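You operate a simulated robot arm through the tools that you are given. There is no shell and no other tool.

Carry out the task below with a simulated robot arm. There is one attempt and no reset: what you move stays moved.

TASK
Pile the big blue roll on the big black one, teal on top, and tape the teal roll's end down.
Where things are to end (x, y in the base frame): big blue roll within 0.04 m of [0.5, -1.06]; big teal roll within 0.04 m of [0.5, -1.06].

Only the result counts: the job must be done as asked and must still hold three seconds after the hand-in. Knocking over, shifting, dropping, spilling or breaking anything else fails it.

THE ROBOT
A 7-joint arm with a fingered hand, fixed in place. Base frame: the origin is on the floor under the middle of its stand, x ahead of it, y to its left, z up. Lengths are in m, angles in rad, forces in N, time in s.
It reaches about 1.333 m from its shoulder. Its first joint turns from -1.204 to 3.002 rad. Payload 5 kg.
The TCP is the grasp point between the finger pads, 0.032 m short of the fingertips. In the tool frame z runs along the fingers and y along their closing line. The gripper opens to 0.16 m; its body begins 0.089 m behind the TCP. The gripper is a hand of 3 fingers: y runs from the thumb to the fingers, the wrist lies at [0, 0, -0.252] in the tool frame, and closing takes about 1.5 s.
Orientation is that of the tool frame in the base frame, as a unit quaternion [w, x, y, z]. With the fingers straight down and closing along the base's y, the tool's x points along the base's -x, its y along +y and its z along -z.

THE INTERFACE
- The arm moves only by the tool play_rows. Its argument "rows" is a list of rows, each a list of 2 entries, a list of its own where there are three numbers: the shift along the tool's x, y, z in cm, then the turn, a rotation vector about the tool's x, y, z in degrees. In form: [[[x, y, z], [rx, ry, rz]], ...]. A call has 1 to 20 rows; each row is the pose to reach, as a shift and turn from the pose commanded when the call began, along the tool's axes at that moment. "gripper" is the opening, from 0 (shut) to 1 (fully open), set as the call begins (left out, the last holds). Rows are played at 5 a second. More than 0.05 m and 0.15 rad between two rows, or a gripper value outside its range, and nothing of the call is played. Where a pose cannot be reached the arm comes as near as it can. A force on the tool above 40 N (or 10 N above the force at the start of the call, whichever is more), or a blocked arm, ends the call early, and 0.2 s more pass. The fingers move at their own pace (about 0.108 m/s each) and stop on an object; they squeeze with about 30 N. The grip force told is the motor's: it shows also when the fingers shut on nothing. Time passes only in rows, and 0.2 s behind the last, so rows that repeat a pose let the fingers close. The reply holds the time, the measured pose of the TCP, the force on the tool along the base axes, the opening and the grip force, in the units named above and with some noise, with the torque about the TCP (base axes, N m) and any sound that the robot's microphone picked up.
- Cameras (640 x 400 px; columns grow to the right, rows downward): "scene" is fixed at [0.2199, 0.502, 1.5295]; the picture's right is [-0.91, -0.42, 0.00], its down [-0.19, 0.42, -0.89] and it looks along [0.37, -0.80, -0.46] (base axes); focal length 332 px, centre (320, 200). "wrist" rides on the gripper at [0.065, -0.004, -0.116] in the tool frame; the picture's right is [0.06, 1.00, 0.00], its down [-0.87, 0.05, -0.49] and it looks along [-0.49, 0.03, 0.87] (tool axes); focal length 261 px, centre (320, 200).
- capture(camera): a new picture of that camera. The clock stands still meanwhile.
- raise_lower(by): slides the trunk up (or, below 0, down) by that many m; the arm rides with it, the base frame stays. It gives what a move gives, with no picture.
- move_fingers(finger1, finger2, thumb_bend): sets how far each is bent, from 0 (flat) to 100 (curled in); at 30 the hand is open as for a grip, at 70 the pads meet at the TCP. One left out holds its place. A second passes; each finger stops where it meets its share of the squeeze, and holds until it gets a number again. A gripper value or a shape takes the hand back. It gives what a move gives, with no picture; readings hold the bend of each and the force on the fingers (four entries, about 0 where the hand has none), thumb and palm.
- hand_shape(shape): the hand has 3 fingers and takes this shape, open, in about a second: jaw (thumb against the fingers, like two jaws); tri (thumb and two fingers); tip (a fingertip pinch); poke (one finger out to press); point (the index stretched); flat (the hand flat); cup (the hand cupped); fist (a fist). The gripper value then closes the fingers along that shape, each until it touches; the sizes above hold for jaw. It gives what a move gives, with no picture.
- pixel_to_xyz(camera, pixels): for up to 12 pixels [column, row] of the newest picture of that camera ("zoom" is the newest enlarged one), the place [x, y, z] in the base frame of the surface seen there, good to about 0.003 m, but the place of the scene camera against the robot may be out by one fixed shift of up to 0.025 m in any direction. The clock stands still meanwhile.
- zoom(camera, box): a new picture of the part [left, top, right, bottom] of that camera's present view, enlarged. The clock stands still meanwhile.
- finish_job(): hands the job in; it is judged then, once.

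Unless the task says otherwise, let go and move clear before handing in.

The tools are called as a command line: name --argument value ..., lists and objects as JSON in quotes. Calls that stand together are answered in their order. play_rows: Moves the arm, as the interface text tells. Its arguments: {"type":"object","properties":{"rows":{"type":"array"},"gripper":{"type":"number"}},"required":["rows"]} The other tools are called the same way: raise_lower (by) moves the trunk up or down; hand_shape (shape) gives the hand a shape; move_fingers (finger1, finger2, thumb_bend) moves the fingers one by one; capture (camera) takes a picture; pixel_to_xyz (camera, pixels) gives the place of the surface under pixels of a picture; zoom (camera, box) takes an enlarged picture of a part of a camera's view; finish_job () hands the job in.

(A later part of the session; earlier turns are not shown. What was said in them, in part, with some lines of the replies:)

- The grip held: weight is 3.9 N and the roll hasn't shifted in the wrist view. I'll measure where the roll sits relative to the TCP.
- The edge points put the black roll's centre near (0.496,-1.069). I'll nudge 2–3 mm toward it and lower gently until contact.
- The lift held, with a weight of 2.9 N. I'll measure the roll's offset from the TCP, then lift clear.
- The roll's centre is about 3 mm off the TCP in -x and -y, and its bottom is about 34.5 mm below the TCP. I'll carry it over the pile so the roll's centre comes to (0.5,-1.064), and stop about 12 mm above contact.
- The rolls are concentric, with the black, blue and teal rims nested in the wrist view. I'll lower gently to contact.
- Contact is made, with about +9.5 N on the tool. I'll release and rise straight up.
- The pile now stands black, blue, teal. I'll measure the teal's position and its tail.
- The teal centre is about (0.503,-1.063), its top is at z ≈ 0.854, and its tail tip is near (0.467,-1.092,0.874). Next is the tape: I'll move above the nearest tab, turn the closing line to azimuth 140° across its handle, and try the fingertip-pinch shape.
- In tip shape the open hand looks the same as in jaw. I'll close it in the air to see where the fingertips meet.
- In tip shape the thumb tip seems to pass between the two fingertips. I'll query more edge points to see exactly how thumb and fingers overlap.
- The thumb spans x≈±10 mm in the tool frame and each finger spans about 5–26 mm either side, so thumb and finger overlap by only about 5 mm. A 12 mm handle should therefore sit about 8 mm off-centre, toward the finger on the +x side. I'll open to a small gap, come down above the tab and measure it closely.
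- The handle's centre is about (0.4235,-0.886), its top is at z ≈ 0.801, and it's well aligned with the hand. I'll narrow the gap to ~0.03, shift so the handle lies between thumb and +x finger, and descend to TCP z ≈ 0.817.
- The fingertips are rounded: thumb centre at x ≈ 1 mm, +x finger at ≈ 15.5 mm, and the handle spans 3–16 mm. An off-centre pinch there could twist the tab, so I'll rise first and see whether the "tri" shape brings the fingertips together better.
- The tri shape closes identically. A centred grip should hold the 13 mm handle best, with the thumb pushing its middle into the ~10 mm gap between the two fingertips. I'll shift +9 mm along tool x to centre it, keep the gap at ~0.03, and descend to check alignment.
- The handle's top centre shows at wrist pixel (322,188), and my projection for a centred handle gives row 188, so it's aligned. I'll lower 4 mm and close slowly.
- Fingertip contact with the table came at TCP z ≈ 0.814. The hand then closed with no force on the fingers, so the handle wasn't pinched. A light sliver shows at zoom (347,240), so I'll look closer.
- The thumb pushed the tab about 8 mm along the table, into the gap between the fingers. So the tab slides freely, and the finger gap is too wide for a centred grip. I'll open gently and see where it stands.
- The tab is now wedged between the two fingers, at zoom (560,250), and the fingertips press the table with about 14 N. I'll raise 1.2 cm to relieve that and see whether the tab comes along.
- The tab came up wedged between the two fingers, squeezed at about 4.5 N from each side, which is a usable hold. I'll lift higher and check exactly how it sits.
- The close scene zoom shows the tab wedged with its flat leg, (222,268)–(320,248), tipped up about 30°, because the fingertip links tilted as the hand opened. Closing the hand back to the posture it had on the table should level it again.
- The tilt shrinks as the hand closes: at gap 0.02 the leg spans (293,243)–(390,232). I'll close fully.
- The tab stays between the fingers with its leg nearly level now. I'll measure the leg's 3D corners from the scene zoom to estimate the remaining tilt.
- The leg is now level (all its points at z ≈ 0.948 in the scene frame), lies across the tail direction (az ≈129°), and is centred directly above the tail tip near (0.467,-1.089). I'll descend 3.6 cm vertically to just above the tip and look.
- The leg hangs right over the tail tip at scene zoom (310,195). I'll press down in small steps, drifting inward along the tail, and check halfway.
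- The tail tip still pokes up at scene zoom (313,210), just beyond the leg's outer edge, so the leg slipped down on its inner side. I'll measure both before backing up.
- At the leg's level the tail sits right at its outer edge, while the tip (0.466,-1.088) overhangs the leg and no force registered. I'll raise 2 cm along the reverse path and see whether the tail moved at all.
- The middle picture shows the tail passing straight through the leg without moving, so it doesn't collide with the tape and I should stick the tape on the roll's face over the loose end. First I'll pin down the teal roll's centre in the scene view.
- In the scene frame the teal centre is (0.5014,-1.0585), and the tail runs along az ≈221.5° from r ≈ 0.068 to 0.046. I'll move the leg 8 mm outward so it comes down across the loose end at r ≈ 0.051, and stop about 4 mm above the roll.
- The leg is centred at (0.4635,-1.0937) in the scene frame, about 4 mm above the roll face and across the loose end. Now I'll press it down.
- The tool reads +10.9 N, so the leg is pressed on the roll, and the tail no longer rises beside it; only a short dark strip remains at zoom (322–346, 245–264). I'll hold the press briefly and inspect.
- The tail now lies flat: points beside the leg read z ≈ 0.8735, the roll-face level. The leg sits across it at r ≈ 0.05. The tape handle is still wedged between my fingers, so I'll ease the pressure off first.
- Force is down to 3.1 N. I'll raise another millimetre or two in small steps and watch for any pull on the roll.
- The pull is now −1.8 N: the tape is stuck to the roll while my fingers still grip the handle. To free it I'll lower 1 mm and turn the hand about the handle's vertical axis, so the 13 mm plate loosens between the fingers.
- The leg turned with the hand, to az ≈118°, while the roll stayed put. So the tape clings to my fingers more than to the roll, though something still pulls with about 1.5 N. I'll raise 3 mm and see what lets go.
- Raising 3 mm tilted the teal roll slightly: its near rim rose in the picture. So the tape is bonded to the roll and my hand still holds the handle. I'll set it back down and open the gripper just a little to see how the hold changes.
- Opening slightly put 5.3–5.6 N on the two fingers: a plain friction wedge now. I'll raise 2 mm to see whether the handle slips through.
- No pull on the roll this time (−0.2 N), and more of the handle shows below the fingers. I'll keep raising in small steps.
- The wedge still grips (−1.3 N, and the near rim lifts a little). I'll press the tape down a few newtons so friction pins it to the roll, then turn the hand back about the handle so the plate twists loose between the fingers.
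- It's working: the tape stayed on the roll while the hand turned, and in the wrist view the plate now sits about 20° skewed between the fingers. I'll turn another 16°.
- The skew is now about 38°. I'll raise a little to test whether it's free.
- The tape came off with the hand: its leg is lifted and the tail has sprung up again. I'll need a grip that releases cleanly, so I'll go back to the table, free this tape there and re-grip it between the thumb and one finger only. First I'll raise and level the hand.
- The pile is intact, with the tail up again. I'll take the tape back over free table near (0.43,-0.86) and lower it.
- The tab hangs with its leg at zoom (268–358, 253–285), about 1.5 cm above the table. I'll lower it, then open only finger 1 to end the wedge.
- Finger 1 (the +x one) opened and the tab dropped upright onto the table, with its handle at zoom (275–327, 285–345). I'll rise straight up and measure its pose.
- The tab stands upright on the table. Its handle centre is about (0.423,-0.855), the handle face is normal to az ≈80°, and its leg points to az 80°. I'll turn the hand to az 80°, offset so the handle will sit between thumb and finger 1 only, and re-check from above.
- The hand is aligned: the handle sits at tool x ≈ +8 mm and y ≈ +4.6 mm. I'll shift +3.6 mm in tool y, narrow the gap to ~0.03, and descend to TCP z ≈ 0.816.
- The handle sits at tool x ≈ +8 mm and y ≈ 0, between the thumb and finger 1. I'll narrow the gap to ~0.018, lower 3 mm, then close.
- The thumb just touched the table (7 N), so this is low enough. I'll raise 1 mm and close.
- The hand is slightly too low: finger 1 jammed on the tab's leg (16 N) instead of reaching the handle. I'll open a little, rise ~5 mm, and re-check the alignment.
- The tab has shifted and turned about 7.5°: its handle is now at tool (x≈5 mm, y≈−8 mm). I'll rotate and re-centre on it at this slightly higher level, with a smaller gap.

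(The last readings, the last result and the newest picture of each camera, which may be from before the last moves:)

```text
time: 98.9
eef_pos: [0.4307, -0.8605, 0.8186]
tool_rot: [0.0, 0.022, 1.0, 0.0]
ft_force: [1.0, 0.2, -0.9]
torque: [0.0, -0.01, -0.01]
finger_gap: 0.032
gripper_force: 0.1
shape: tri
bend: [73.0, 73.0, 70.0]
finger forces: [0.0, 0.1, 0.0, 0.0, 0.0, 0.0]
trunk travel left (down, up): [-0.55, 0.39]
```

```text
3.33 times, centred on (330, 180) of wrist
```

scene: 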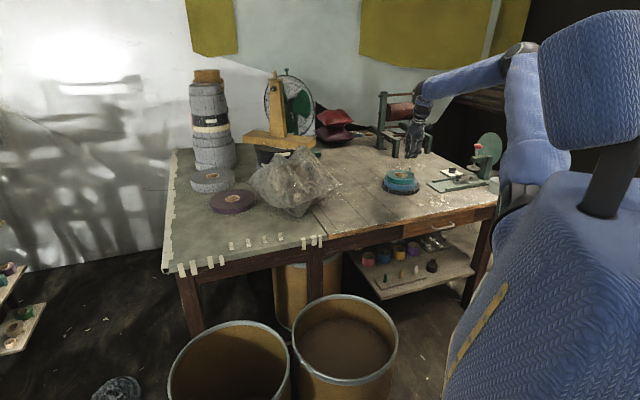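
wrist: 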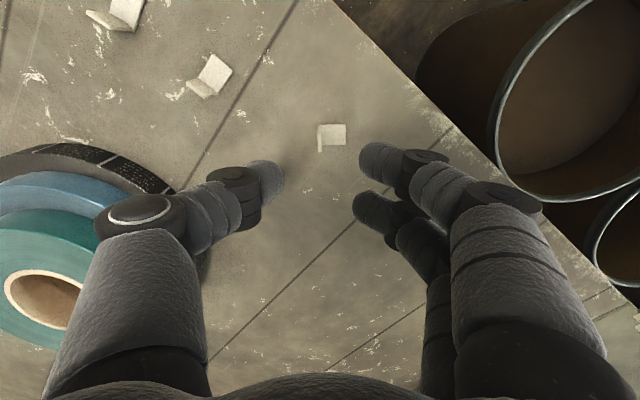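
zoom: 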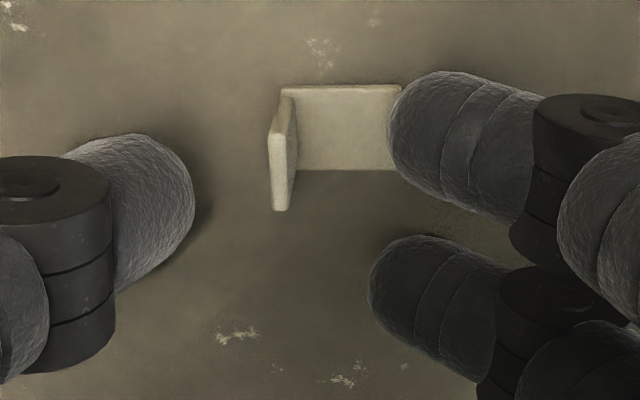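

The handle is centred again at tool x ≈ +8 mm and y ≈ +1 mm. I'll narrow the gap, lower ~1.5 mm and close.

play_rows --rows '[[[0, 0, 0], [0, 0, 0]], [[0, 0, 0], [0, 0, 0]], [[0, 0, 0.15], [0, 0, 0]], [[0, 0, 0.15], [0, 0, 0]]]' --gripper 0.12

play_rows --rows '[[[0, 0, 0], [0, 0, 0]], [[0, 0, 0], [0, 0, 0]], [[0, 0, 0], [0, 0, 0]]]' --gripper 0.0

zoom --camera "wrist" --box '[240, 120, 420, 240]'

zoom --camera "scene" --box '[392, 188, 424, 212]'

```text
time: 99.9
eef_pos: [0.4313, -0.8608, 0.8175]
tool_rot: [0.0, 0.021, 1.0, 0.0]
ft_force: [0.7, -0.3, 0.8]
torque: [0.03, 0.01, 0.03]
finger_gap: 0.0197
gripper_force: 0.0
shape: tri
bend: [72.0, 72.0, 70.0]
finger forces: [0.0, 0.1, 0.2, 0.0, 0.0, 0.1]
trunk travel left (down, up): [-0.55, 0.39]
```

```text
time: 100.7
eef_pos: [0.4318, -0.8617, 0.8166]
tool_rot: [0.0, 0.022, 1.0, 0.0]
ft_force: [5.0, -1.1, -0.2]
torque: [-0.02, -0.09, -0.08]
finger_gap: 0.0
gripper_force: 30.0
shape: tri
bend: [70.0, 65.0, 69.0]
finger forces: [12.7, 0.0, 0.0, 0.0, 25.4, 0.0]
trunk travel left (down, up): [-0.55, 0.39]
```

```text
3.33 times, centred on (330, 180) of wrist
```

zoom: 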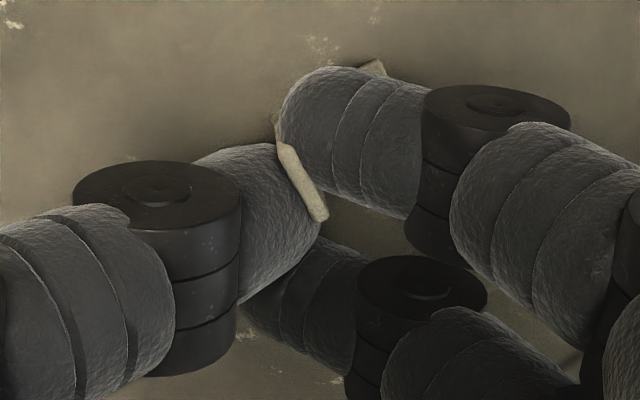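

```text
16.00 times, centred on (408, 200) of scene
```

zoom: 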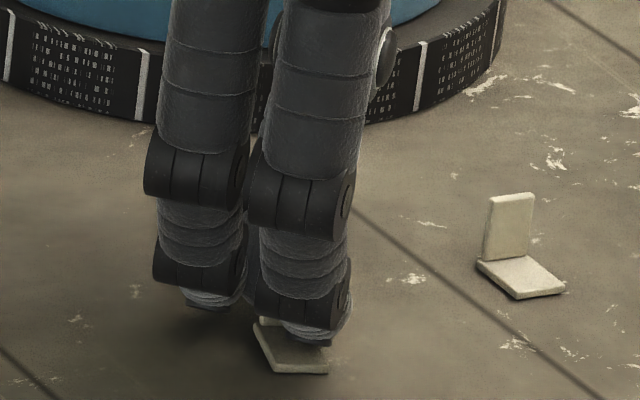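

Now it's a true pinch, with the thumb at 25 N against finger 1 at 13 N, and the handle turned about 30° between them. I'll lift 2 cm to test the hold.

play_rows --rows '[[[0, 0, -0.5], [0, 0, 0]], [[0, 0, -1], [0, 0, 0]], [[0, 0, -2], [0, 0, 0]], [[0, 0, -4], [0, 0, 0]], [[0, 0, -4], [0, 0, 0]]]'

zoom --camera "scene" --box '[392, 176, 424, 200]'

zoom --camera "wrist" --box '[240, 120, 420, 240]'

```text
time: 101.9
eef_pos: [0.4306, -0.8605, 0.8565]
tool_rot: [0.0, 0.022, 1.0, 0.0]
ft_force: [-1.3, -0.3, 1.1]
torque: [0.03, -0.01, -0.01]
finger_gap: 0.0
gripper_force: 30.2
shape: tri
bend: [70.0, 65.0, 69.0]
finger forces: [15.2, 0.0, 0.0, 0.0, 26.6, 0.0]
trunk travel left (down, up): [-0.55, 0.39]
```

```text
16.00 times, centred on (408, 188) of scene
```

zoom: 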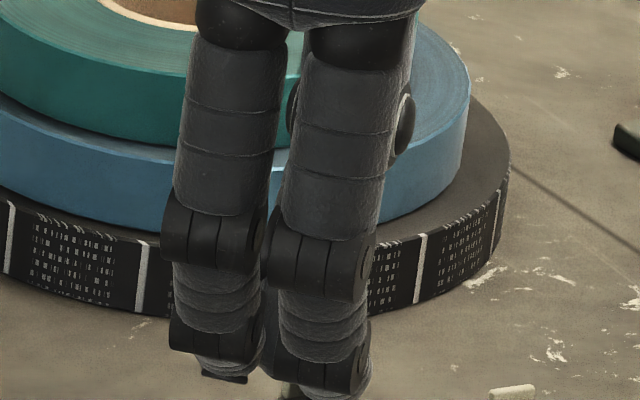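

```text
3.33 times, centred on (330, 180) of wrist
```

zoom: 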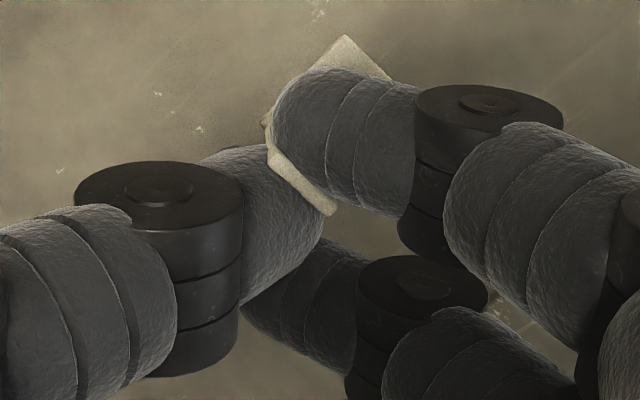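

The tape stays pinched after the lift, turned about 45°. I'll raise it clear and measure the leg's direction and tilt from the scene camera.

play_rows --rows '[[[0, 0, -3], [0, 0, 0]], [[0, 0, -6], [0, 0, 0]], [[0, 0, -9], [0, 0, 0]], [[0, 0, -9], [0, 0, 0]]]'

zoom --camera "scene" --box '[394, 160, 426, 184]'

zoom --camera "wrist" --box '[270, 110, 390, 210]'

```text
time: 102.9
eef_pos: [0.4313, -0.862, 0.9481]
tool_rot: [0.0, 0.022, 1.0, 0.001]
ft_force: [-0.8, -0.2, 0.7]
torque: [0.03, -0.03, -0.03]
finger_gap: 0.0
gripper_force: 29.4
shape: tri
bend: [70.0, 65.0, 69.0]
finger forces: [15.4, 0.0, 0.0, 0.1, 26.9, 0.0]
trunk travel left (down, up): [-0.55, 0.39]
```

```text
16.00 times, centred on (410, 172) of scene
```

zoom: 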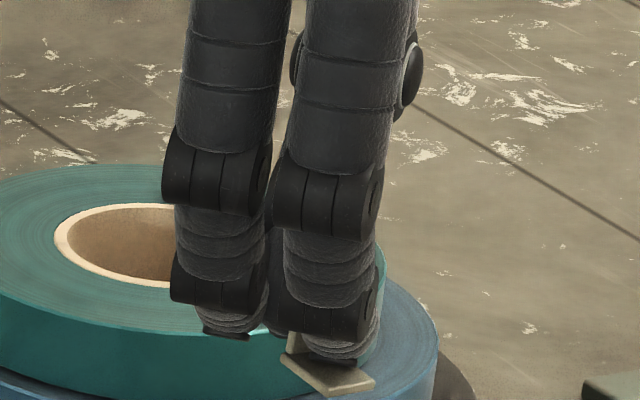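

```text
4.00 times, centred on (330, 160) of wrist
```

zoom: 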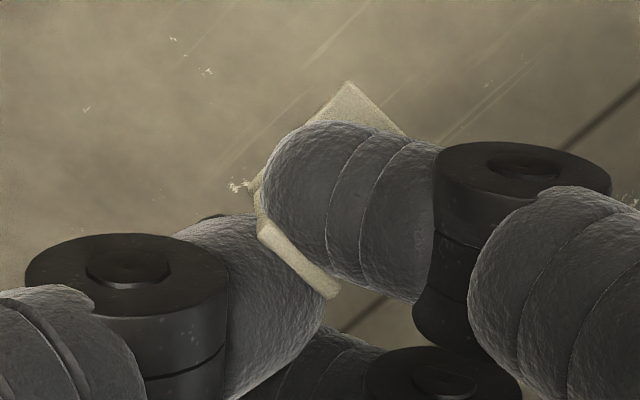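

zoom --camera "scene" --box '[398, 172, 422, 190]'

pixel_to_xyz --camera "zoom" --pixels '[[250, 195], [265, 210], [280, 220], [295, 230], [310, 225], [330, 220], [345, 215], [300, 215], [275, 205], [320, 210], [258, 175], [262, 185]]'

```text
16.00 times, centred on (410, 181) of scene
```

zoom: 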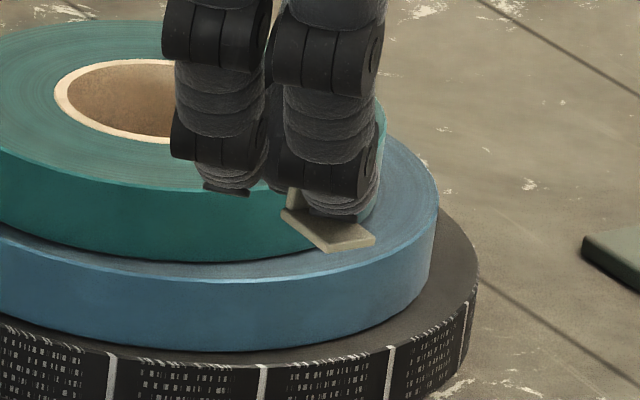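

```text
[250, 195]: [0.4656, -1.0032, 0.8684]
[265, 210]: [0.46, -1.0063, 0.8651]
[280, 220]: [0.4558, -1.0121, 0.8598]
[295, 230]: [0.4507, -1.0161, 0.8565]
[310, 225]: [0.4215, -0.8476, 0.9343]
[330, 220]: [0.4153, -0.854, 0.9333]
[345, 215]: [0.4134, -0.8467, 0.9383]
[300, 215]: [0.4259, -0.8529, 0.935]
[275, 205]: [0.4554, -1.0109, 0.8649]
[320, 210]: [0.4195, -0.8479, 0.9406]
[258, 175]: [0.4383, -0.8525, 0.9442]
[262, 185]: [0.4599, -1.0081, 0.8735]
```

pixel_to_xyz --camera "zoom" --pixels '[[284, 215], [297, 225], [310, 235], [328, 248], [345, 246], [372, 238], [365, 228], [330, 230], [315, 222], [350, 235], [340, 222], [335, 240]]'

pixel_to_xyz --camera "zoom" --pixels '[[290, 190], [295, 200], [292, 210], [297, 192], [300, 208], [290, 200], [322, 245], [300, 230], [285, 220], [360, 242], [370, 233], [318, 215]]'

```text
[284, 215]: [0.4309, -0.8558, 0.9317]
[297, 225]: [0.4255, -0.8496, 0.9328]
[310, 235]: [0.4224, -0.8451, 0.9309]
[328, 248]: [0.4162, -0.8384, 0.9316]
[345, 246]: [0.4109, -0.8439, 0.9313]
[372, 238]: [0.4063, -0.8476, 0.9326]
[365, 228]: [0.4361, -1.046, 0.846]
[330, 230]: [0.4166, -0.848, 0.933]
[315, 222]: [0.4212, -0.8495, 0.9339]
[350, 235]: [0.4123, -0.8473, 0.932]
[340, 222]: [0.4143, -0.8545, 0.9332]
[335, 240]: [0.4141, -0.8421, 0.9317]
```

```text
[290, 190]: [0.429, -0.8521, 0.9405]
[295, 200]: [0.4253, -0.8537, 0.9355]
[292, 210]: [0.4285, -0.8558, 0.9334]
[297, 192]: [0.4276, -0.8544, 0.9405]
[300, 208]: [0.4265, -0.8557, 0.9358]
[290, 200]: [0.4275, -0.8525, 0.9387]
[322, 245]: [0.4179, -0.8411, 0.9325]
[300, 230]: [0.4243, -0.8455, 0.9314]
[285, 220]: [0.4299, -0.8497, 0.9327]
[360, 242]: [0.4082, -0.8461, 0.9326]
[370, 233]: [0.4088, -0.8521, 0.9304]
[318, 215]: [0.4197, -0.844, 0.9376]
```

The leg is level (all points z ≈ 0.932 in the scene frame) and points to az ≈130°, which is already the right direction across the tail, so no turning is needed. I'll carry it over the pile with 2 cm more height and re-measure there.

play_rows --rows '[[[0, 0, -1], [0, 0, 0]], [[-0.4, -2, -2], [0, 0, 0]], [[-1.3, -6, -2], [0, 0, 0]], [[-2.3, -10, -2], [0, 0, 0]], [[-3.2, -14, -2], [0, 0, 0]], [[-4.1, -18, -2], [0, 0, 0]], [[-5, -21.8, -2], [0, 0, 0]], [[-5.45, -23.73, -2], [0, 0, 0]], [[-5.45, -23.73, -2], [0, 0, 0]]]'

zoom --camera "scene" --box '[376, 150, 424, 190]'

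zoom --camera "scene" --box '[394, 150, 426, 174]'

pixel_to_xyz --camera "zoom" --pixels '[[63, 392], [100, 375], [250, 388], [315, 295], [305, 310], [320, 300], [350, 365], [370, 385], [330, 340], [340, 355], [300, 300], [310, 320]]'

```text
time: 104.9
eef_pos: [0.4748, -1.1003, 0.9682]
tool_rot: [0.0, 0.022, 1.0, 0.0]
ft_force: [-0.4, -0.4, 0.5]
torque: [-0.04, -0.02, -0.01]
finger_gap: 0.0
gripper_force: 30.2
shape: tri
bend: [70.0, 65.0, 69.0]
finger forces: [15.6, 0.1, 0.1, 0.1, 27.5, 0.0]
trunk travel left (down, up): [-0.55, 0.39]
```

```text
10.00 times, centred on (400, 170) of scene
```

zoom: 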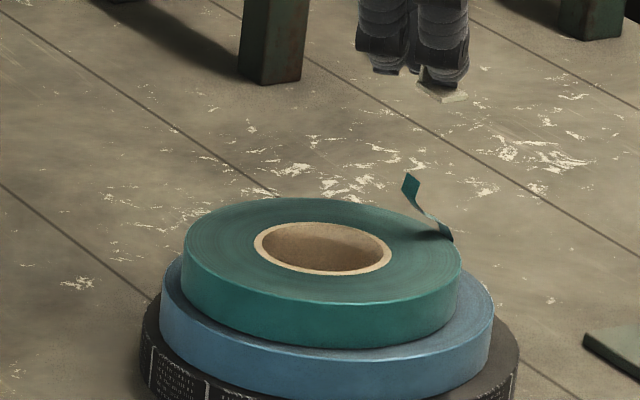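

```text
16.00 times, centred on (410, 162) of scene
```

zoom: 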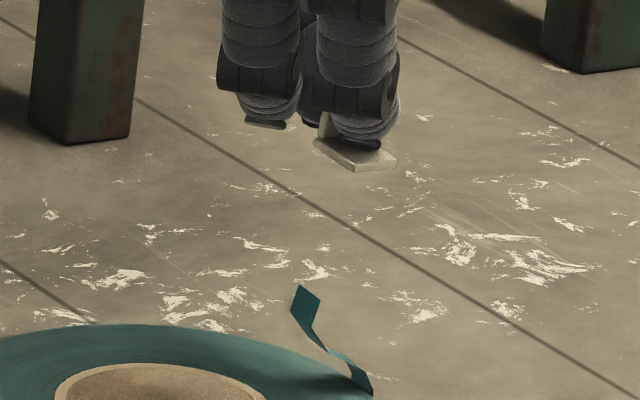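

```text
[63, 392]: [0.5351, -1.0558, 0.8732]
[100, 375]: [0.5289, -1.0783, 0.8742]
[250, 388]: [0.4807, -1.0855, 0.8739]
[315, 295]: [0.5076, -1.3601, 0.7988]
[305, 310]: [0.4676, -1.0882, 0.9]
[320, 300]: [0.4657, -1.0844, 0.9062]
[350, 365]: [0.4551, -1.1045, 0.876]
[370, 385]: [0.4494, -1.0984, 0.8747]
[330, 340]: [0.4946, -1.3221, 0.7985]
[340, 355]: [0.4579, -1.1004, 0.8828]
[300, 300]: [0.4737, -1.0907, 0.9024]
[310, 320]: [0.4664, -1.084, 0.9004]
```

pixel_to_xyz --camera "zoom" --pixels '[[318, 145], [330, 155], [342, 164], [354, 169], [370, 166], [393, 161], [375, 155], [360, 160], [345, 155], [385, 158], [325, 130], [330, 140]]'

zoom --camera "scene" --box '[388, 164, 420, 184]'

pixel_to_xyz --camera "zoom" --pixels '[[155, 228], [370, 255], [240, 197], [280, 277], [195, 205], [340, 220], [175, 260], [330, 275], [60, 240], [475, 260], [478, 275], [120, 165]]'

```text
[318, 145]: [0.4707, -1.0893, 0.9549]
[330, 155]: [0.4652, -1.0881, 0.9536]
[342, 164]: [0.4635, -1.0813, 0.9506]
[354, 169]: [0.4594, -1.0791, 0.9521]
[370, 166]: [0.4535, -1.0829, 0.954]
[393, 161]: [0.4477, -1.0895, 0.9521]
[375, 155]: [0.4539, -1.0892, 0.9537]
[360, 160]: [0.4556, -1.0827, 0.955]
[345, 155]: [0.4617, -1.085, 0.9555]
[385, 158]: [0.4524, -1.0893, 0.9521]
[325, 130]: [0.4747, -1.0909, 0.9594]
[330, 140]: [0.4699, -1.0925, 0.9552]
```

```text
16.00 times, centred on (404, 174) of scene
```

zoom: 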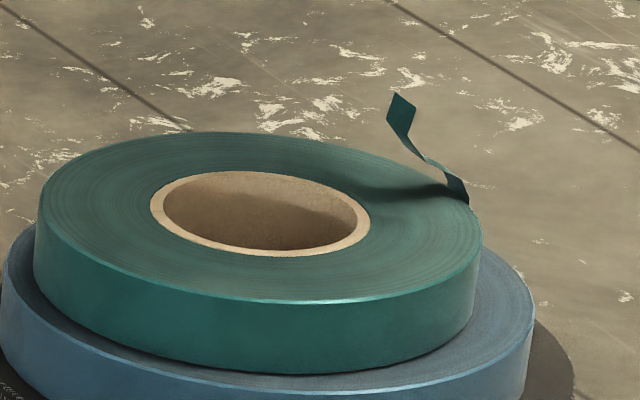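

```text
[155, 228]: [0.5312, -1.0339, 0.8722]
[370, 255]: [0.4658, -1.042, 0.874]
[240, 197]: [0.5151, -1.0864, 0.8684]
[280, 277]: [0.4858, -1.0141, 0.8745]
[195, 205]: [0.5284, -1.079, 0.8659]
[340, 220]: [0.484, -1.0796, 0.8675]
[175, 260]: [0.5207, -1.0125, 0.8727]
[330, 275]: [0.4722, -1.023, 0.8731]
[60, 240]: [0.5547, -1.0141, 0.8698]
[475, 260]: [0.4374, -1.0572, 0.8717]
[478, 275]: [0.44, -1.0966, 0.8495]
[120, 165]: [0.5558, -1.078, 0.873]
```

pixel_to_xyz --camera "zoom" --pixels '[[153, 207], [367, 219], [235, 173], [285, 255], [190, 182], [340, 244], [175, 232], [338, 190], [456, 185], [465, 198], [440, 165], [400, 100]]'

pixel_to_xyz --camera "zoom" --pixels '[[410, 103], [395, 110], [395, 125], [405, 130], [412, 148], [422, 158], [448, 175], [460, 200], [480, 230], [50, 185], [380, 160], [475, 215]]'

```text
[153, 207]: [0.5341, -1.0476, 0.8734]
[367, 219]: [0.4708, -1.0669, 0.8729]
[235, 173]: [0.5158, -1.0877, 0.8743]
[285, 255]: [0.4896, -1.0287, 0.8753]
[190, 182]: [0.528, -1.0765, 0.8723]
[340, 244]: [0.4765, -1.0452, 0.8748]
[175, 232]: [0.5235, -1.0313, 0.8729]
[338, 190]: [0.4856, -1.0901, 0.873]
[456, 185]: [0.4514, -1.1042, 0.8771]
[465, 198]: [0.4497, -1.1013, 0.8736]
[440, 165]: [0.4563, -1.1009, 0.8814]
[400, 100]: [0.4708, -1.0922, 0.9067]
```

```text
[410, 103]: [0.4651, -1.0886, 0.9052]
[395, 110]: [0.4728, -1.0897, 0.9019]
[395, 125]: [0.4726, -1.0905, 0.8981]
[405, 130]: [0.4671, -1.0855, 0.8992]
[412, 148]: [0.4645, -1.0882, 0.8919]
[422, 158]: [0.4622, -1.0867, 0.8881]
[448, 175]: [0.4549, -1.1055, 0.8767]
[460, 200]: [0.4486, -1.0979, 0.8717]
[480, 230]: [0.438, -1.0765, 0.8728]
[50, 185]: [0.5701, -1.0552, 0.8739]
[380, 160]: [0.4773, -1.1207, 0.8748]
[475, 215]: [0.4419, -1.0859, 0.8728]
```

In the scene frame the teal centre is (0.503,-1.059), the tail lies along az ≈220°, and the leg is centred near (0.461,-1.0904). I'll shift ~4 mm to put it at r ≈ 0.05 over the loose end, then descend to about 4 mm above the roll.

play_rows --rows '[[[-0.2, -0.04, 0], [0, 0, 0]], [[-0.37, -0.08, 0.5], [0, 0, 0]], [[-0.37, -0.08, 2.5], [0, 0, 0]], [[-0.37, -0.08, 4.5], [0, 0, 0]], [[-0.37, -0.08, 6], [0, 0, 0]], [[-0.37, -0.08, 7], [0, 0, 0]], [[-0.37, -0.08, 7.3], [0, 0, 0]], [[-0.37, -0.08, 7.3], [0, 0, 0]]]'

zoom --camera "scene" --box '[398, 162, 422, 180]'

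zoom --camera "wrist" --box '[240, 90, 440, 240]'

```text
time: 106.7
eef_pos: [0.4785, -1.1015, 0.8939]
tool_rot: [-0.001, 0.022, 1.0, 0.0]
ft_force: [-0.1, 0.2, 0.2]
torque: [0.01, 0.04, -0.01]
finger_gap: 0.0
gripper_force: 30.5
shape: tri
bend: [70.0, 65.0, 69.0]
finger forces: [15.8, 0.0, 0.1, 0.0, 27.5, 0.0]
trunk travel left (down, up): [-0.55, 0.39]
```

```text
16.00 times, centred on (410, 171) of scene
```

zoom: 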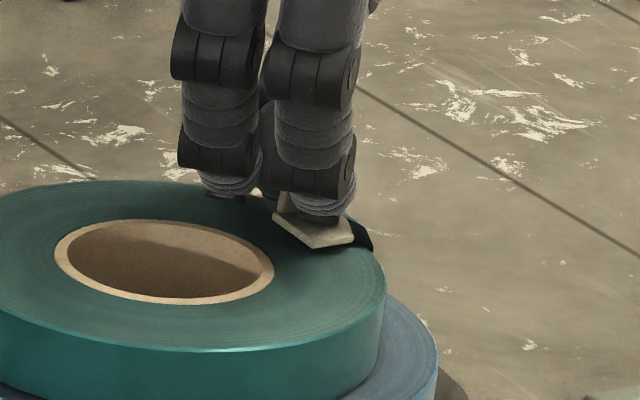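

```text
2.67 times, centred on (340, 165) of wrist
```

zoom: 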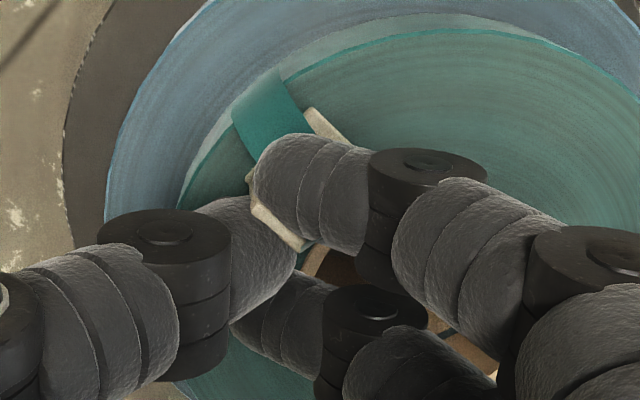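

zoom --camera "scene" --box '[398, 162, 422, 180]'

pixel_to_xyz --camera "zoom" --pixels '[[276, 215], [290, 228], [303, 237], [315, 245], [335, 242], [352, 236], [345, 228], [320, 232], [300, 225], [335, 230], [365, 240], [372, 250]]'

```text
16.00 times, centred on (410, 171) of scene
```

zoom: 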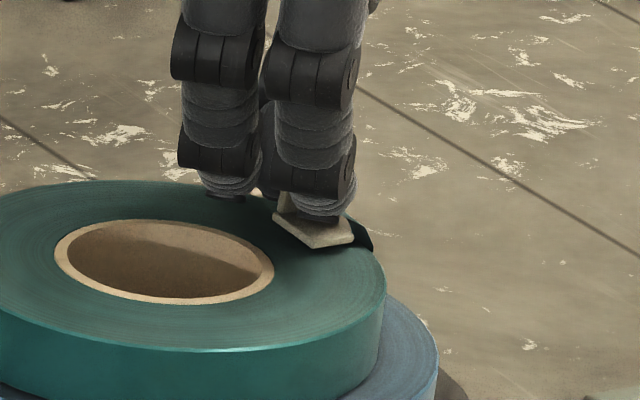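

```text
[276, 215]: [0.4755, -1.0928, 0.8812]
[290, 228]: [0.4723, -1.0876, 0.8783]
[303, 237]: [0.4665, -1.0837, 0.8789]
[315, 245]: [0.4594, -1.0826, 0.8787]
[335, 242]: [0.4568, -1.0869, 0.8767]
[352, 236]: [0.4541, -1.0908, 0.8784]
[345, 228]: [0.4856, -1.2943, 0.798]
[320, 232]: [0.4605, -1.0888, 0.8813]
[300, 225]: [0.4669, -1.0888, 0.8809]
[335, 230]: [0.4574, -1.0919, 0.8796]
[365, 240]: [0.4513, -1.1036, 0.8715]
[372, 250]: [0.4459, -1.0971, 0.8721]
```

The leg is centred at r ≈ 0.050, az ≈220°, exactly across the loose end, with ~4 mm to go. I'll press down in small steps and hold.

play_rows --rows '[[[0, 0, 0.25], [0, 0, 0]], [[0, 0, 0.4], [0, 0, 0]], [[0, 0, 0.5], [0, 0, 0]], [[0, 0, 0.6], [0, 0, 0]], [[0, 0, 0.7], [0, 0, 0]], [[0, 0, 0.7], [0, 0, 0]]]'

zoom --camera "scene" --box '[398, 162, 422, 180]'

```text
time: 108.1
eef_pos: [0.4788, -1.1014, 0.8893]
tool_rot: [0.0, 0.022, 1.0, 0.0]
ft_force: [3.1, -3.4, 10.5]
torque: [0.0, 0.11, 0.0]
finger_gap: 0.0001
gripper_force: 30.2
shape: tri
bend: [71.0, 65.0, 69.0]
finger forces: [22.4, 0.0, 0.0, 0.0, 34.5, 0.1]
trunk travel left (down, up): [-0.55, 0.39]
```

```text
16.00 times, centred on (410, 171) of scene
```

zoom: 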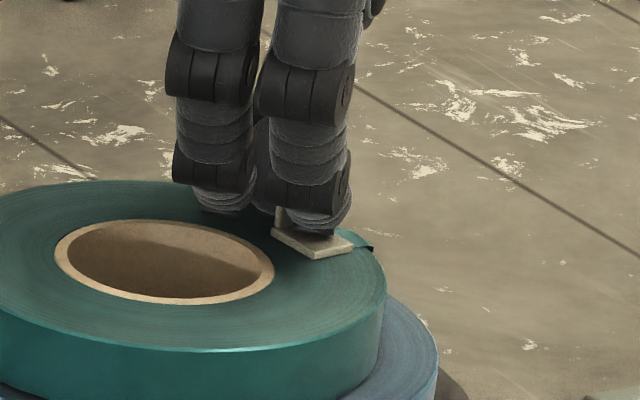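

Pressed with 10.5 N, and the tail has snapped flat: only a thin strip shows at zoom (355–373, 245). I'll press a little harder and hold so it bonds.

play_rows --rows '[[[0, 0, 0.15], [0, 0, 0]], [[0, 0, 0.25], [0, 0, 0]], [[0, 0, 0.25], [0, 0, 0]], [[0, 0, 0.25], [0, 0, 0]], [[0, 0, 0.25], [0, 0, 0]], [[0, 0, 0.25], [0, 0, 0]], [[0, 0, 0.25], [0, 0, 0]], [[0, 0, 0.25], [0, 0, 0]]]'

zoom --camera "scene" --box '[398, 162, 422, 180]'

```text
time: 109.9
eef_pos: [0.4791, -1.1006, 0.8871]
tool_rot: [0.001, 0.022, 1.0, -0.001]
ft_force: [10.8, -7.8, 27.5]
torque: [-0.08, 0.05, 0.0]
finger_gap: 0.0
gripper_force: 30.2
shape: tri
bend: [72.0, 65.0, 69.0]
finger forces: [29.6, 0.1, 0.0, 0.0, 44.1, 0.0]
trunk travel left (down, up): [-0.55, 0.39]
```

```text
16.00 times, centred on (410, 171) of scene
```

zoom: 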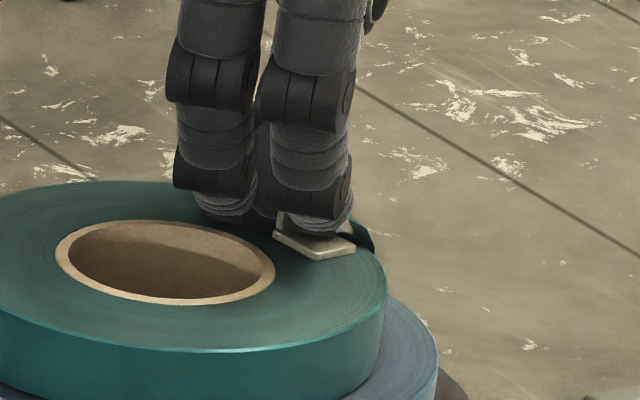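

The tail strip seems to have risen again at (365,235) while the force went to 27 N with sideways components. I'll check the leg's tilt before changing anything.

pixel_to_xyz --camera "zoom" --pixels '[[277, 235], [290, 243], [303, 251], [317, 258], [335, 252], [352, 247], [340, 240], [320, 245], [300, 238], [362, 232], [368, 240], [372, 250]]'

zoom --camera "wrist" --box '[240, 90, 440, 240]'

```text
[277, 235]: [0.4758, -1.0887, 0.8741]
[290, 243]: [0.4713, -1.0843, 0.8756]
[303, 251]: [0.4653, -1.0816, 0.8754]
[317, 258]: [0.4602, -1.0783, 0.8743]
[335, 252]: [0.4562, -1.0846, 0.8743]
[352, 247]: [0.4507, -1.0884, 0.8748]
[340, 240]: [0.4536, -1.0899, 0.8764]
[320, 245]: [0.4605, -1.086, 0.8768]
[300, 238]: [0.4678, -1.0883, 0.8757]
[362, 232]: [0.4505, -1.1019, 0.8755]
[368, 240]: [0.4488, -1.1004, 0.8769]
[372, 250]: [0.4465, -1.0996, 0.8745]
```

```text
2.67 times, centred on (340, 165) of wrist
```

zoom: 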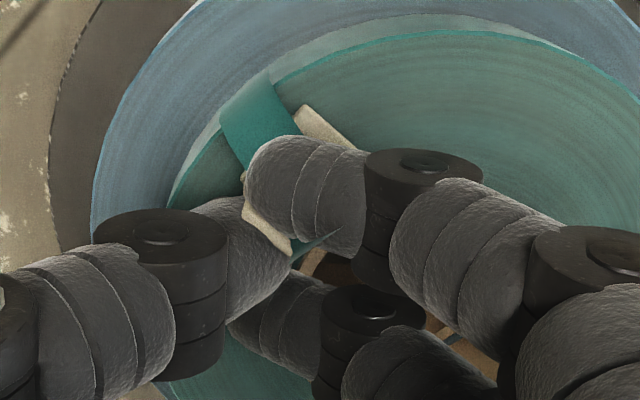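

The extra force slid the tape a few millimetres and the tail sprang back, with its tip visible in the wrist view at (320,240). Gentler is better here: at ~10 N it lay flat. I'll lift off 7 mm, and check how the tape sits in the grip.

play_rows --rows '[[[0, 0, -0.3], [0, 0, 0]], [[0, 0, -0.6], [0, 0, 0]], [[0, 0, -0.95], [0, 0, 0]], [[0, 0, -0.95], [0, 0, 0]]]'

zoom --camera "scene" --box '[398, 162, 422, 180]'

zoom --camera "wrist" --box '[240, 90, 440, 240]'

```text
time: 110.9
eef_pos: [0.4779, -1.101, 0.8926]
tool_rot: [-0.001, 0.022, 1.0, 0.001]
ft_force: [-0.5, 0.1, 0.1]
torque: [0.04, -0.04, -0.02]
finger_gap: 0.0
gripper_force: 29.8
shape: tri
bend: [71.0, 65.0, 69.0]
finger forces: [20.9, 0.0, 0.1, 0.0, 30.9, 0.0]
trunk travel left (down, up): [-0.55, 0.39]
```

```text
16.00 times, centred on (410, 171) of scene
```

zoom: 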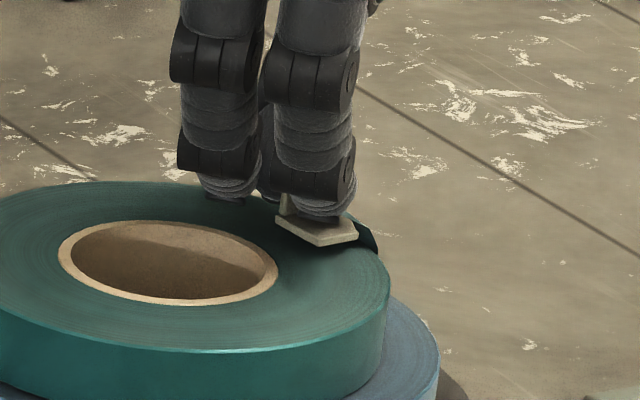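

```text
2.67 times, centred on (340, 165) of wrist
```

zoom: 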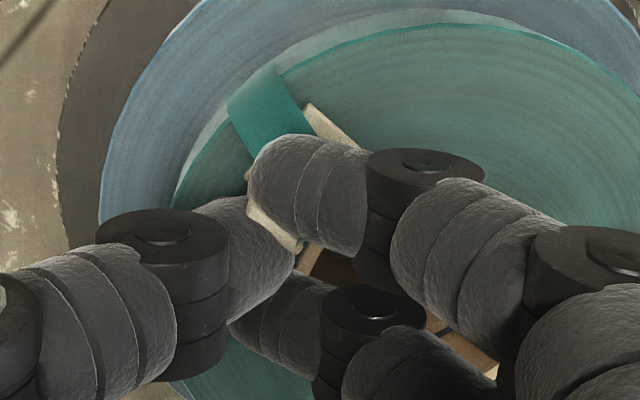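

zoom --camera "scene" --box '[398, 162, 422, 180]'

pixel_to_xyz --camera "zoom" --pixels '[[279, 220], [292, 230], [305, 238], [318, 244], [335, 240], [354, 235], [345, 226], [320, 230], [305, 224], [335, 230], [365, 235], [376, 250]]'

pixel_to_xyz --camera "zoom" --pixels '[[61, 258], [274, 272], [140, 223], [195, 304], [95, 235], [250, 298], [80, 285], [245, 240], [285, 210], [283, 200], [290, 205], [300, 215]]'

```text
16.00 times, centred on (410, 171) of scene
```

zoom: 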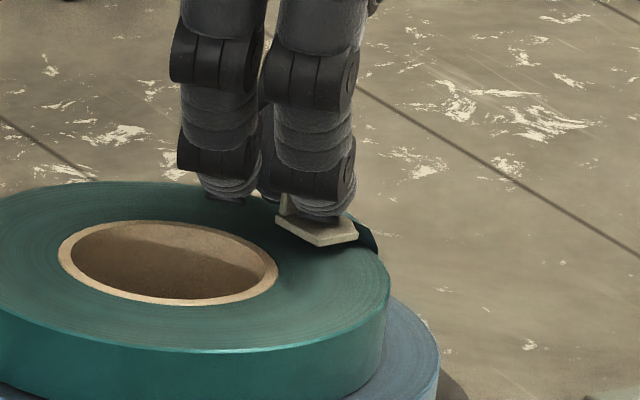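

```text
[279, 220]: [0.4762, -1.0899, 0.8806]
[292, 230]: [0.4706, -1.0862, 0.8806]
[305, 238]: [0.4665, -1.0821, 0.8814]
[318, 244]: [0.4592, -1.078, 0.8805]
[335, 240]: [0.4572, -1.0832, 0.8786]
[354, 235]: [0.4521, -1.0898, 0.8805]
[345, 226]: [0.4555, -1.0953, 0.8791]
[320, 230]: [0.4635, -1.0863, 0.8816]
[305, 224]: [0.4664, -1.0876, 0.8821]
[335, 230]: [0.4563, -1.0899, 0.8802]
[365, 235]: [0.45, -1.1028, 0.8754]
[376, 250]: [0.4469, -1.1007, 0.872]
```

```text
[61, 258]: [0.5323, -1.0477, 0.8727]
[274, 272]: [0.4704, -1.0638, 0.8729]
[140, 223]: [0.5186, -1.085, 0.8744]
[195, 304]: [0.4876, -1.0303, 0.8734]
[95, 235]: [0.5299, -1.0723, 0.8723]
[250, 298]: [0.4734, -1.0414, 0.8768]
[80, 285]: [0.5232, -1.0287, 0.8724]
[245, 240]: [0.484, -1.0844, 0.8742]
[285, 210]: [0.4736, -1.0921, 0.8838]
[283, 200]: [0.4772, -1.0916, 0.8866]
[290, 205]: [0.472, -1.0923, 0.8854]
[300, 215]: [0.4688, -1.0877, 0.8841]
```

The tape is still level in the grip and has turned to az ≈145°, centred at r ≈ 0.05 on the tail line. I'll yaw 14° back about it, then press gently, aiming for well under 10 N.

play_rows --rows '[[[0.15, -0.155, 0], [0, 0, 7]], [[0.3, -0.31, 0], [0, 0, 14]], [[0.3, -0.31, 0], [0, 0, 14]]]'

play_rows --rows '[[[0, 0, 0.2], [0, 0, 0]], [[0, 0, 0.35], [0, 0, 0]], [[0, 0, 0.45], [0, 0, 0]], [[0, 0, 0.52], [0, 0, 0]], [[0, 0, 0.52], [0, 0, 0]]]'

zoom --camera "scene" --box '[398, 162, 422, 180]'

zoom --camera "wrist" --box '[240, 90, 440, 240]'

```text
time: 111.7
eef_pos: [0.4752, -1.1052, 0.8944]
tool_rot: [0.0, 0.143, 0.99, 0.0]
ft_force: [-0.4, 0.2, -0.2]
torque: [0.0, -0.02, -0.02]
finger_gap: 0.0003
gripper_force: 30.2
shape: tri
bend: [71.0, 65.0, 69.0]
finger forces: [20.9, 0.0, 0.0, 0.0, 30.9, 0.0]
trunk travel left (down, up): [-0.55, 0.39]
```

```text
time: 112.9
eef_pos: [0.4767, -1.1053, 0.8896]
tool_rot: [0.0, 0.144, 0.99, 0.0]
ft_force: [0.7, -0.5, 1.9]
torque: [0.02, 0.01, -0.02]
finger_gap: 0.0002
gripper_force: 29.8
shape: tri
bend: [71.0, 65.0, 69.0]
finger forces: [21.5, 0.1, 0.1, 0.0, 31.5, 0.1]
trunk travel left (down, up): [-0.55, 0.39]
```

```text
16.00 times, centred on (410, 171) of scene
```

zoom: 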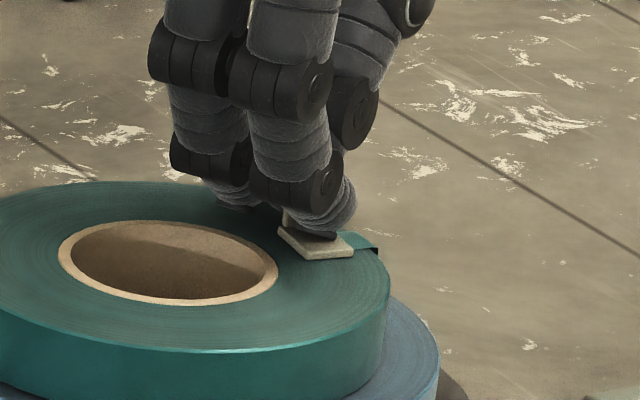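

```text
2.67 times, centred on (340, 165) of wrist
```

zoom: 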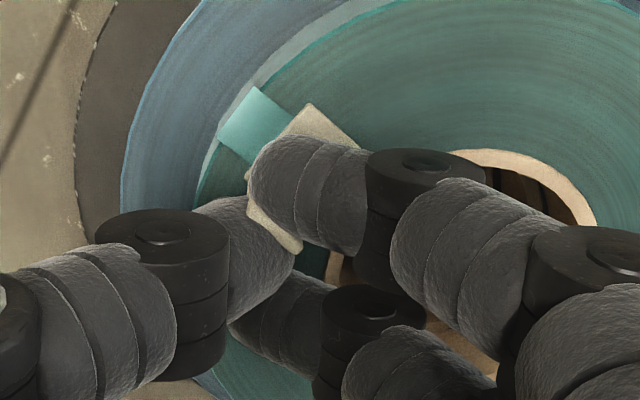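

The tail is flat under the tape at only 1.9 N: the wrist view shows it lying at (250,120) with the tape across it at (310,125). I'll press gently to a few newtons and hold a moment.

play_rows --rows '[[[0, 0, 0.06], [0, 0, 0]], [[0, 0, 0.12], [0, 0, 0]], [[0, 0, 0.12], [0, 0, 0]], [[0, 0, 0.12], [0, 0, 0]], [[0, 0, 0.12], [0, 0, 0]]]'

zoom --camera "scene" --box '[398, 162, 422, 180]'

zoom --camera "wrist" --box '[240, 90, 440, 240]'

```text
time: 114.1
eef_pos: [0.4747, -1.1038, 0.888]
tool_rot: [0.001, 0.143, 0.99, 0.0]
ft_force: [3.1, -1.9, 6.5]
torque: [0.02, 0.05, -0.02]
finger_gap: 0.0001
gripper_force: 29.6
shape: tri
bend: [71.0, 65.0, 69.0]
finger forces: [23.8, 0.0, 0.1, 0.0, 33.7, 0.0]
trunk travel left (down, up): [-0.55, 0.39]
```

```text
16.00 times, centred on (410, 171) of scene
```

zoom: 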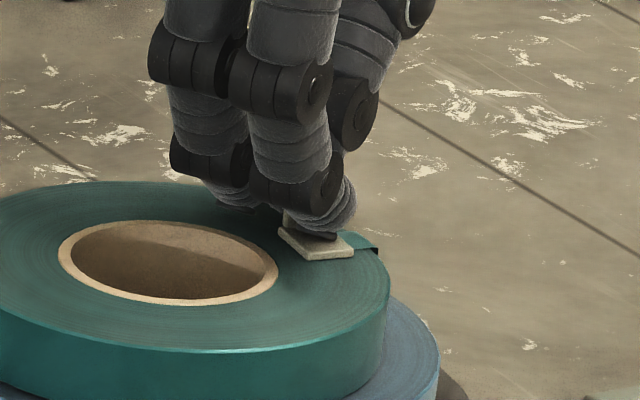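

```text
2.67 times, centred on (340, 165) of wrist
```

zoom: 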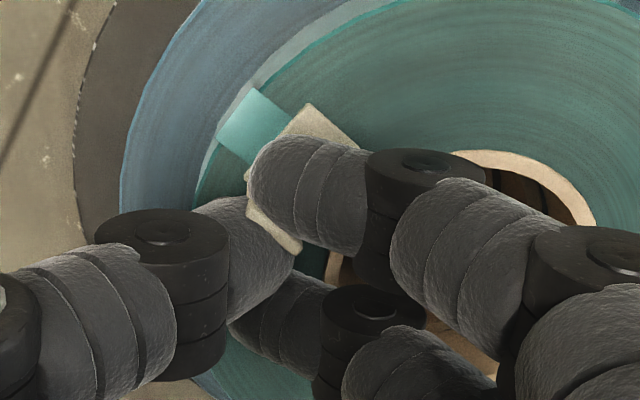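

Steady at 6.5 N with the tail flat. I'll ease off most of the force and open the fingers a little to let go of the handle.

play_rows --rows '[[[0, 0, -0.06], [0, 0, 0]], [[0, 0, -0.12], [0, 0, 0]], [[0, 0, -0.12], [0, 0, 0]]]'

play_rows --rows '[[[0, 0, 0], [0, 0, 0]], [[0, 0, 0], [0, 0, 0]], [[0, 0, 0], [0, 0, 0]]]' --gripper 0.15

zoom --camera "wrist" --box '[240, 90, 440, 240]'

zoom --camera "scene" --box '[398, 162, 422, 180]'

```text
time: 114.9
eef_pos: [0.4753, -1.105, 0.8893]
tool_rot: [0.0, 0.143, 0.99, 0.0]
ft_force: [-0.9, 1.4, 1.5]
torque: [0.03, 0.03, -0.01]
finger_gap: 0.0002
gripper_force: 30.3
shape: tri
bend: [71.0, 65.0, 69.0]
finger forces: [21.6, 0.0, 0.0, 0.0, 31.2, 0.0]
trunk travel left (down, up): [-0.55, 0.39]
```

```text
time: 115.7
eef_pos: [0.4762, -1.1043, 0.8902]
tool_rot: [0.0, 0.143, 0.99, 0.0]
ft_force: [-0.1, 0.2, 5.2]
torque: [0.09, 0.09, -0.03]
finger_gap: 0.0236
gripper_force: 0.0
shape: tri
bend: [73.0, 72.0, 70.0]
finger forces: [4.3, 0.1, 0.0, 0.1, 0.1, 0.1]
trunk travel left (down, up): [-0.55, 0.39]
```

```text
2.67 times, centred on (340, 165) of wrist
```

zoom: 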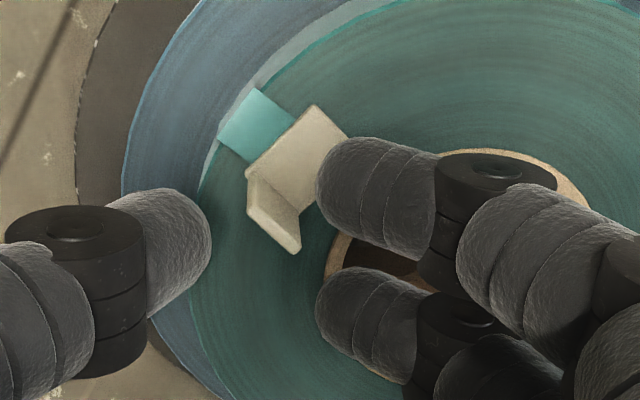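

```text
16.00 times, centred on (410, 171) of scene
```

zoom: 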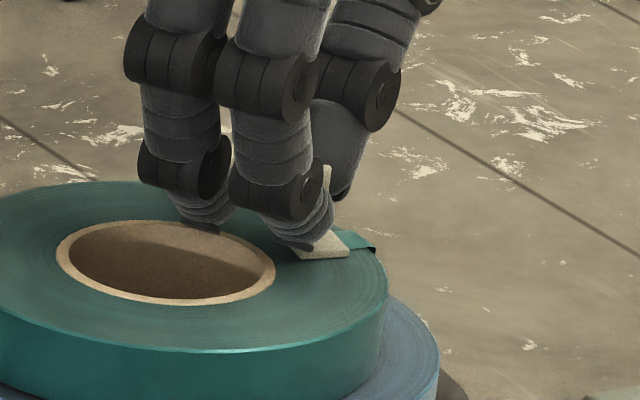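

The tape is released and lies across the flattened tail: in the wrist view the tail end shows at (253,125), with the tape over it at (300,160). Finger 1 rests lightly on it (4 N), so I'll rise straight up.

play_rows --rows '[[[0, 0, -0.3], [0, 0, 0]], [[0, 0, -0.8], [0, 0, 0]], [[0, 0, -2], [0, 0, 0]], [[0, 0, -4], [0, 0, 0]], [[0, 0, -7], [0, 0, 0]], [[0, 0, -10], [0, 0, 0]], [[0, 0, -10], [0, 0, 0]]]'

capture --camera "wrist"

zoom --camera "scene" --box '[394, 160, 426, 184]'

```text
time: 117.3
eef_pos: [0.478, -1.104, 0.9875]
tool_rot: [0.0, 0.144, 0.99, 0.0]
ft_force: [-0.7, -0.7, -0.8]
torque: [0.04, 0.0, -0.01]
finger_gap: 0.0237
gripper_force: 0.0
shape: tri
bend: [72.0, 72.0, 70.0]
finger forces: [0.0, 0.1, 0.0, 0.0, 0.1, 0.1]
trunk travel left (down, up): [-0.55, 0.39]
```

```text
taken
```

wrist: 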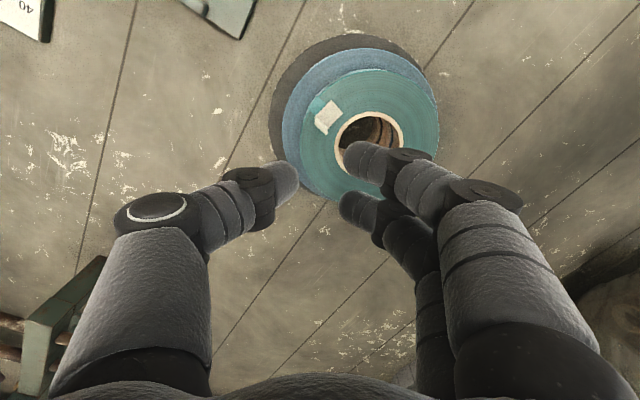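

```text
16.00 times, centred on (410, 172) of scene
```

zoom: 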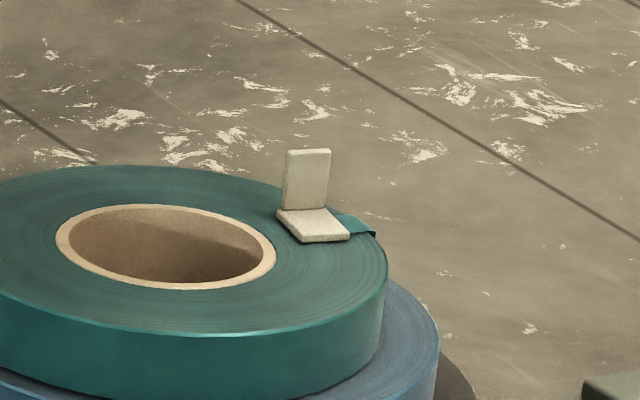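

The hand is clear. The tape stays on the roll with its handle upright, and the tail lies flat beneath it. I'll zoom in and verify the final positions of the rolls.

zoom --camera "wrist" --box '[260, 30, 450, 210]'

pixel_to_xyz --camera "wrist" --pixels '[[338, 130], [403, 128], [370, 112], [300, 125], [438, 110], [371, 69], [284, 110], [425, 75], [275, 95], [326, 115], [312, 102], [330, 130]]'

zoom --camera "scene" --box '[372, 160, 436, 204]'

```text
2.22 times, centred on (355, 120) of wrist
```

zoom: 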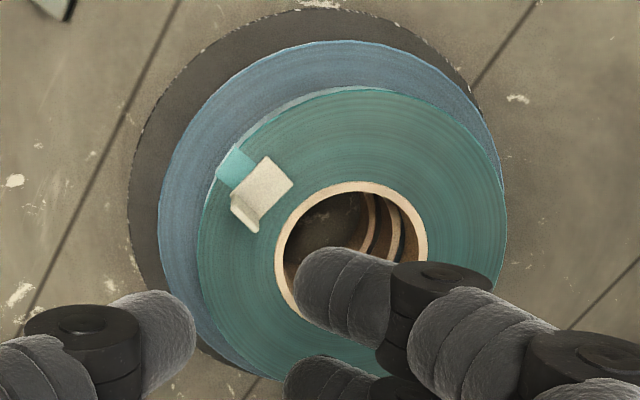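

```text
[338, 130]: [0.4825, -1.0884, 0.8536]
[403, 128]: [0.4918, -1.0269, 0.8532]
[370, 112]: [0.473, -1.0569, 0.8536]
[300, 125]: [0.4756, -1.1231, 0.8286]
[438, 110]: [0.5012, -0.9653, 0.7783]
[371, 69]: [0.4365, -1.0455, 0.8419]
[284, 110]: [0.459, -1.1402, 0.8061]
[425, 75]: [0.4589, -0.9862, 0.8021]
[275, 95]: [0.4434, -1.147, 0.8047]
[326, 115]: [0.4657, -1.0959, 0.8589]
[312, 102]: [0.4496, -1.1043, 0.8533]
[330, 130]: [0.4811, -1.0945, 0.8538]
```

```text
9.09 times, centred on (404, 182) of scene
```

zoom: 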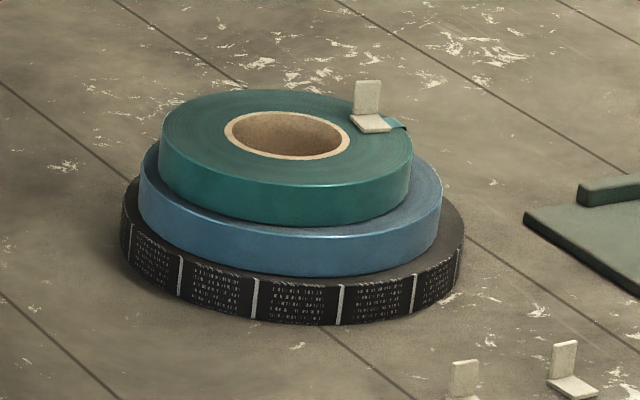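

The teal centre is about (0.503,-1.058) on blue and black, with the tape across its end. I'll move the hand well clear and check that everything holds.

play_rows --rows '[[[0, 0, -4], [0, 0, 0]], [[0, 0, -8], [0, 0, 0]], [[0, 0, -11], [0, 0, 0]], [[0, 4, -11], [0, 0, 0]], [[0, 8, -11], [0, 0, 0]], [[0, 12, -11], [0, 0, 0]], [[0, 16, -11], [0, 0, 0]], [[0, 16, -11], [0, 0, 0]], [[0, 16, -11], [0, 0, 0]], [[0, 16, -11], [0, 0, 0]], [[0, 16, -11], [0, 0, 0]], [[0, 16, -11], [0, 0, 0]], [[0, 16, -11], [0, 0, 0]], [[0, 16, -11], [0, 0, 0]], [[0, 16, -11], [0, 0, 0]], [[0, 16, -11], [0, 0, 0]], [[0, 16, -11], [0, 0, 0]], [[0, 16, -11], [0, 0, 0]]]'

capture --camera "scene"

zoom --camera "scene" --box '[372, 160, 436, 204]'

zoom --camera "scene" --box '[394, 160, 426, 184]'

```text
time: 121.1
eef_pos: [0.523, -0.9521, 1.1004]
tool_rot: [0.0, 0.144, 0.99, 0.001]
ft_force: [0.4, -0.9, -0.1]
torque: [0.01, 0.02, 0.0]
finger_gap: 0.0236
gripper_force: 0.1
shape: tri
bend: [72.0, 72.0, 70.0]
finger forces: [0.0, 0.1, 0.0, 0.0, 0.0, 0.1]
trunk travel left (down, up): [-0.55, 0.39]
```

```text
taken
```

scene: 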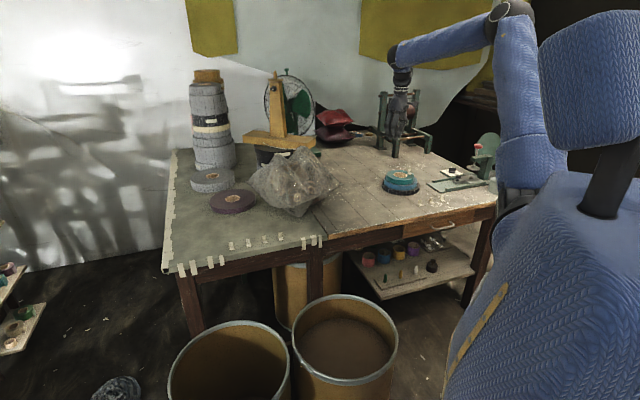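

```text
9.09 times, centred on (404, 182) of scene
```

zoom: 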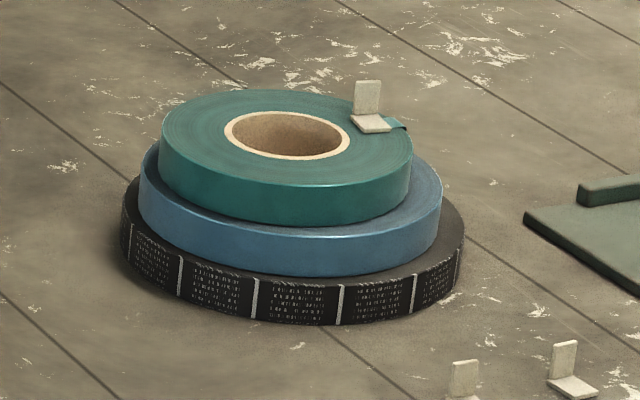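

```text
16.00 times, centred on (410, 172) of scene
```

zoom: 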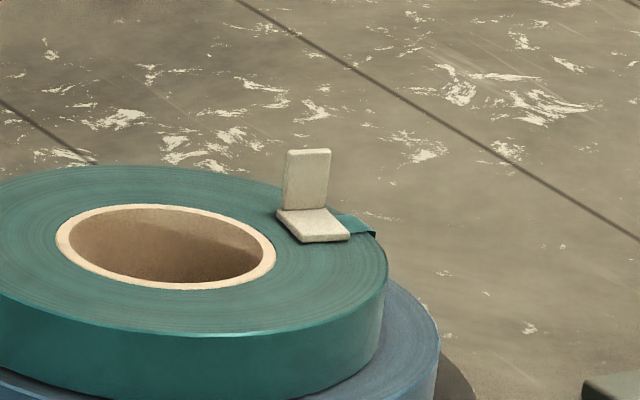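

Nearly four seconds after release nothing has moved. The pile is black, blue, teal; the tape, at zoom (315,195), holds the flattened tail; the other tabs are in place; and the hand is clear. I'm handing the job in.

finish_job

```text
The job is handed in.
```

The big blue roll is on the big black one with the teal roll on top, and the teal roll's end is taped down flat. I've handed the job in; I don't have the judge's result.

- **Positions:** teal ended at about (0.503, -1.058) and blue at about (0.500, -1.066), both well within 0.04 m of (0.5, -1.06). I measured blue before placing teal on it.
- **Tape:** one of the small white tape tabs from the table lies across the teal roll's end, with its handle still standing up. In the last pictures, nearly four seconds after the hand moved clear, the end was still flat.
- **Taping attempts:** my first taping came off with the hand, so I set that tab back on the table, gripped it again and stuck it down a second time. Pressing too hard on that second try slid it a few millimetres, and I re-pressed it more gently.
- **Other objects:** none appeared to be knocked over or moved in the last pictures. The black roll stayed in place, and teal shifted by only a few millimetres during the taping.
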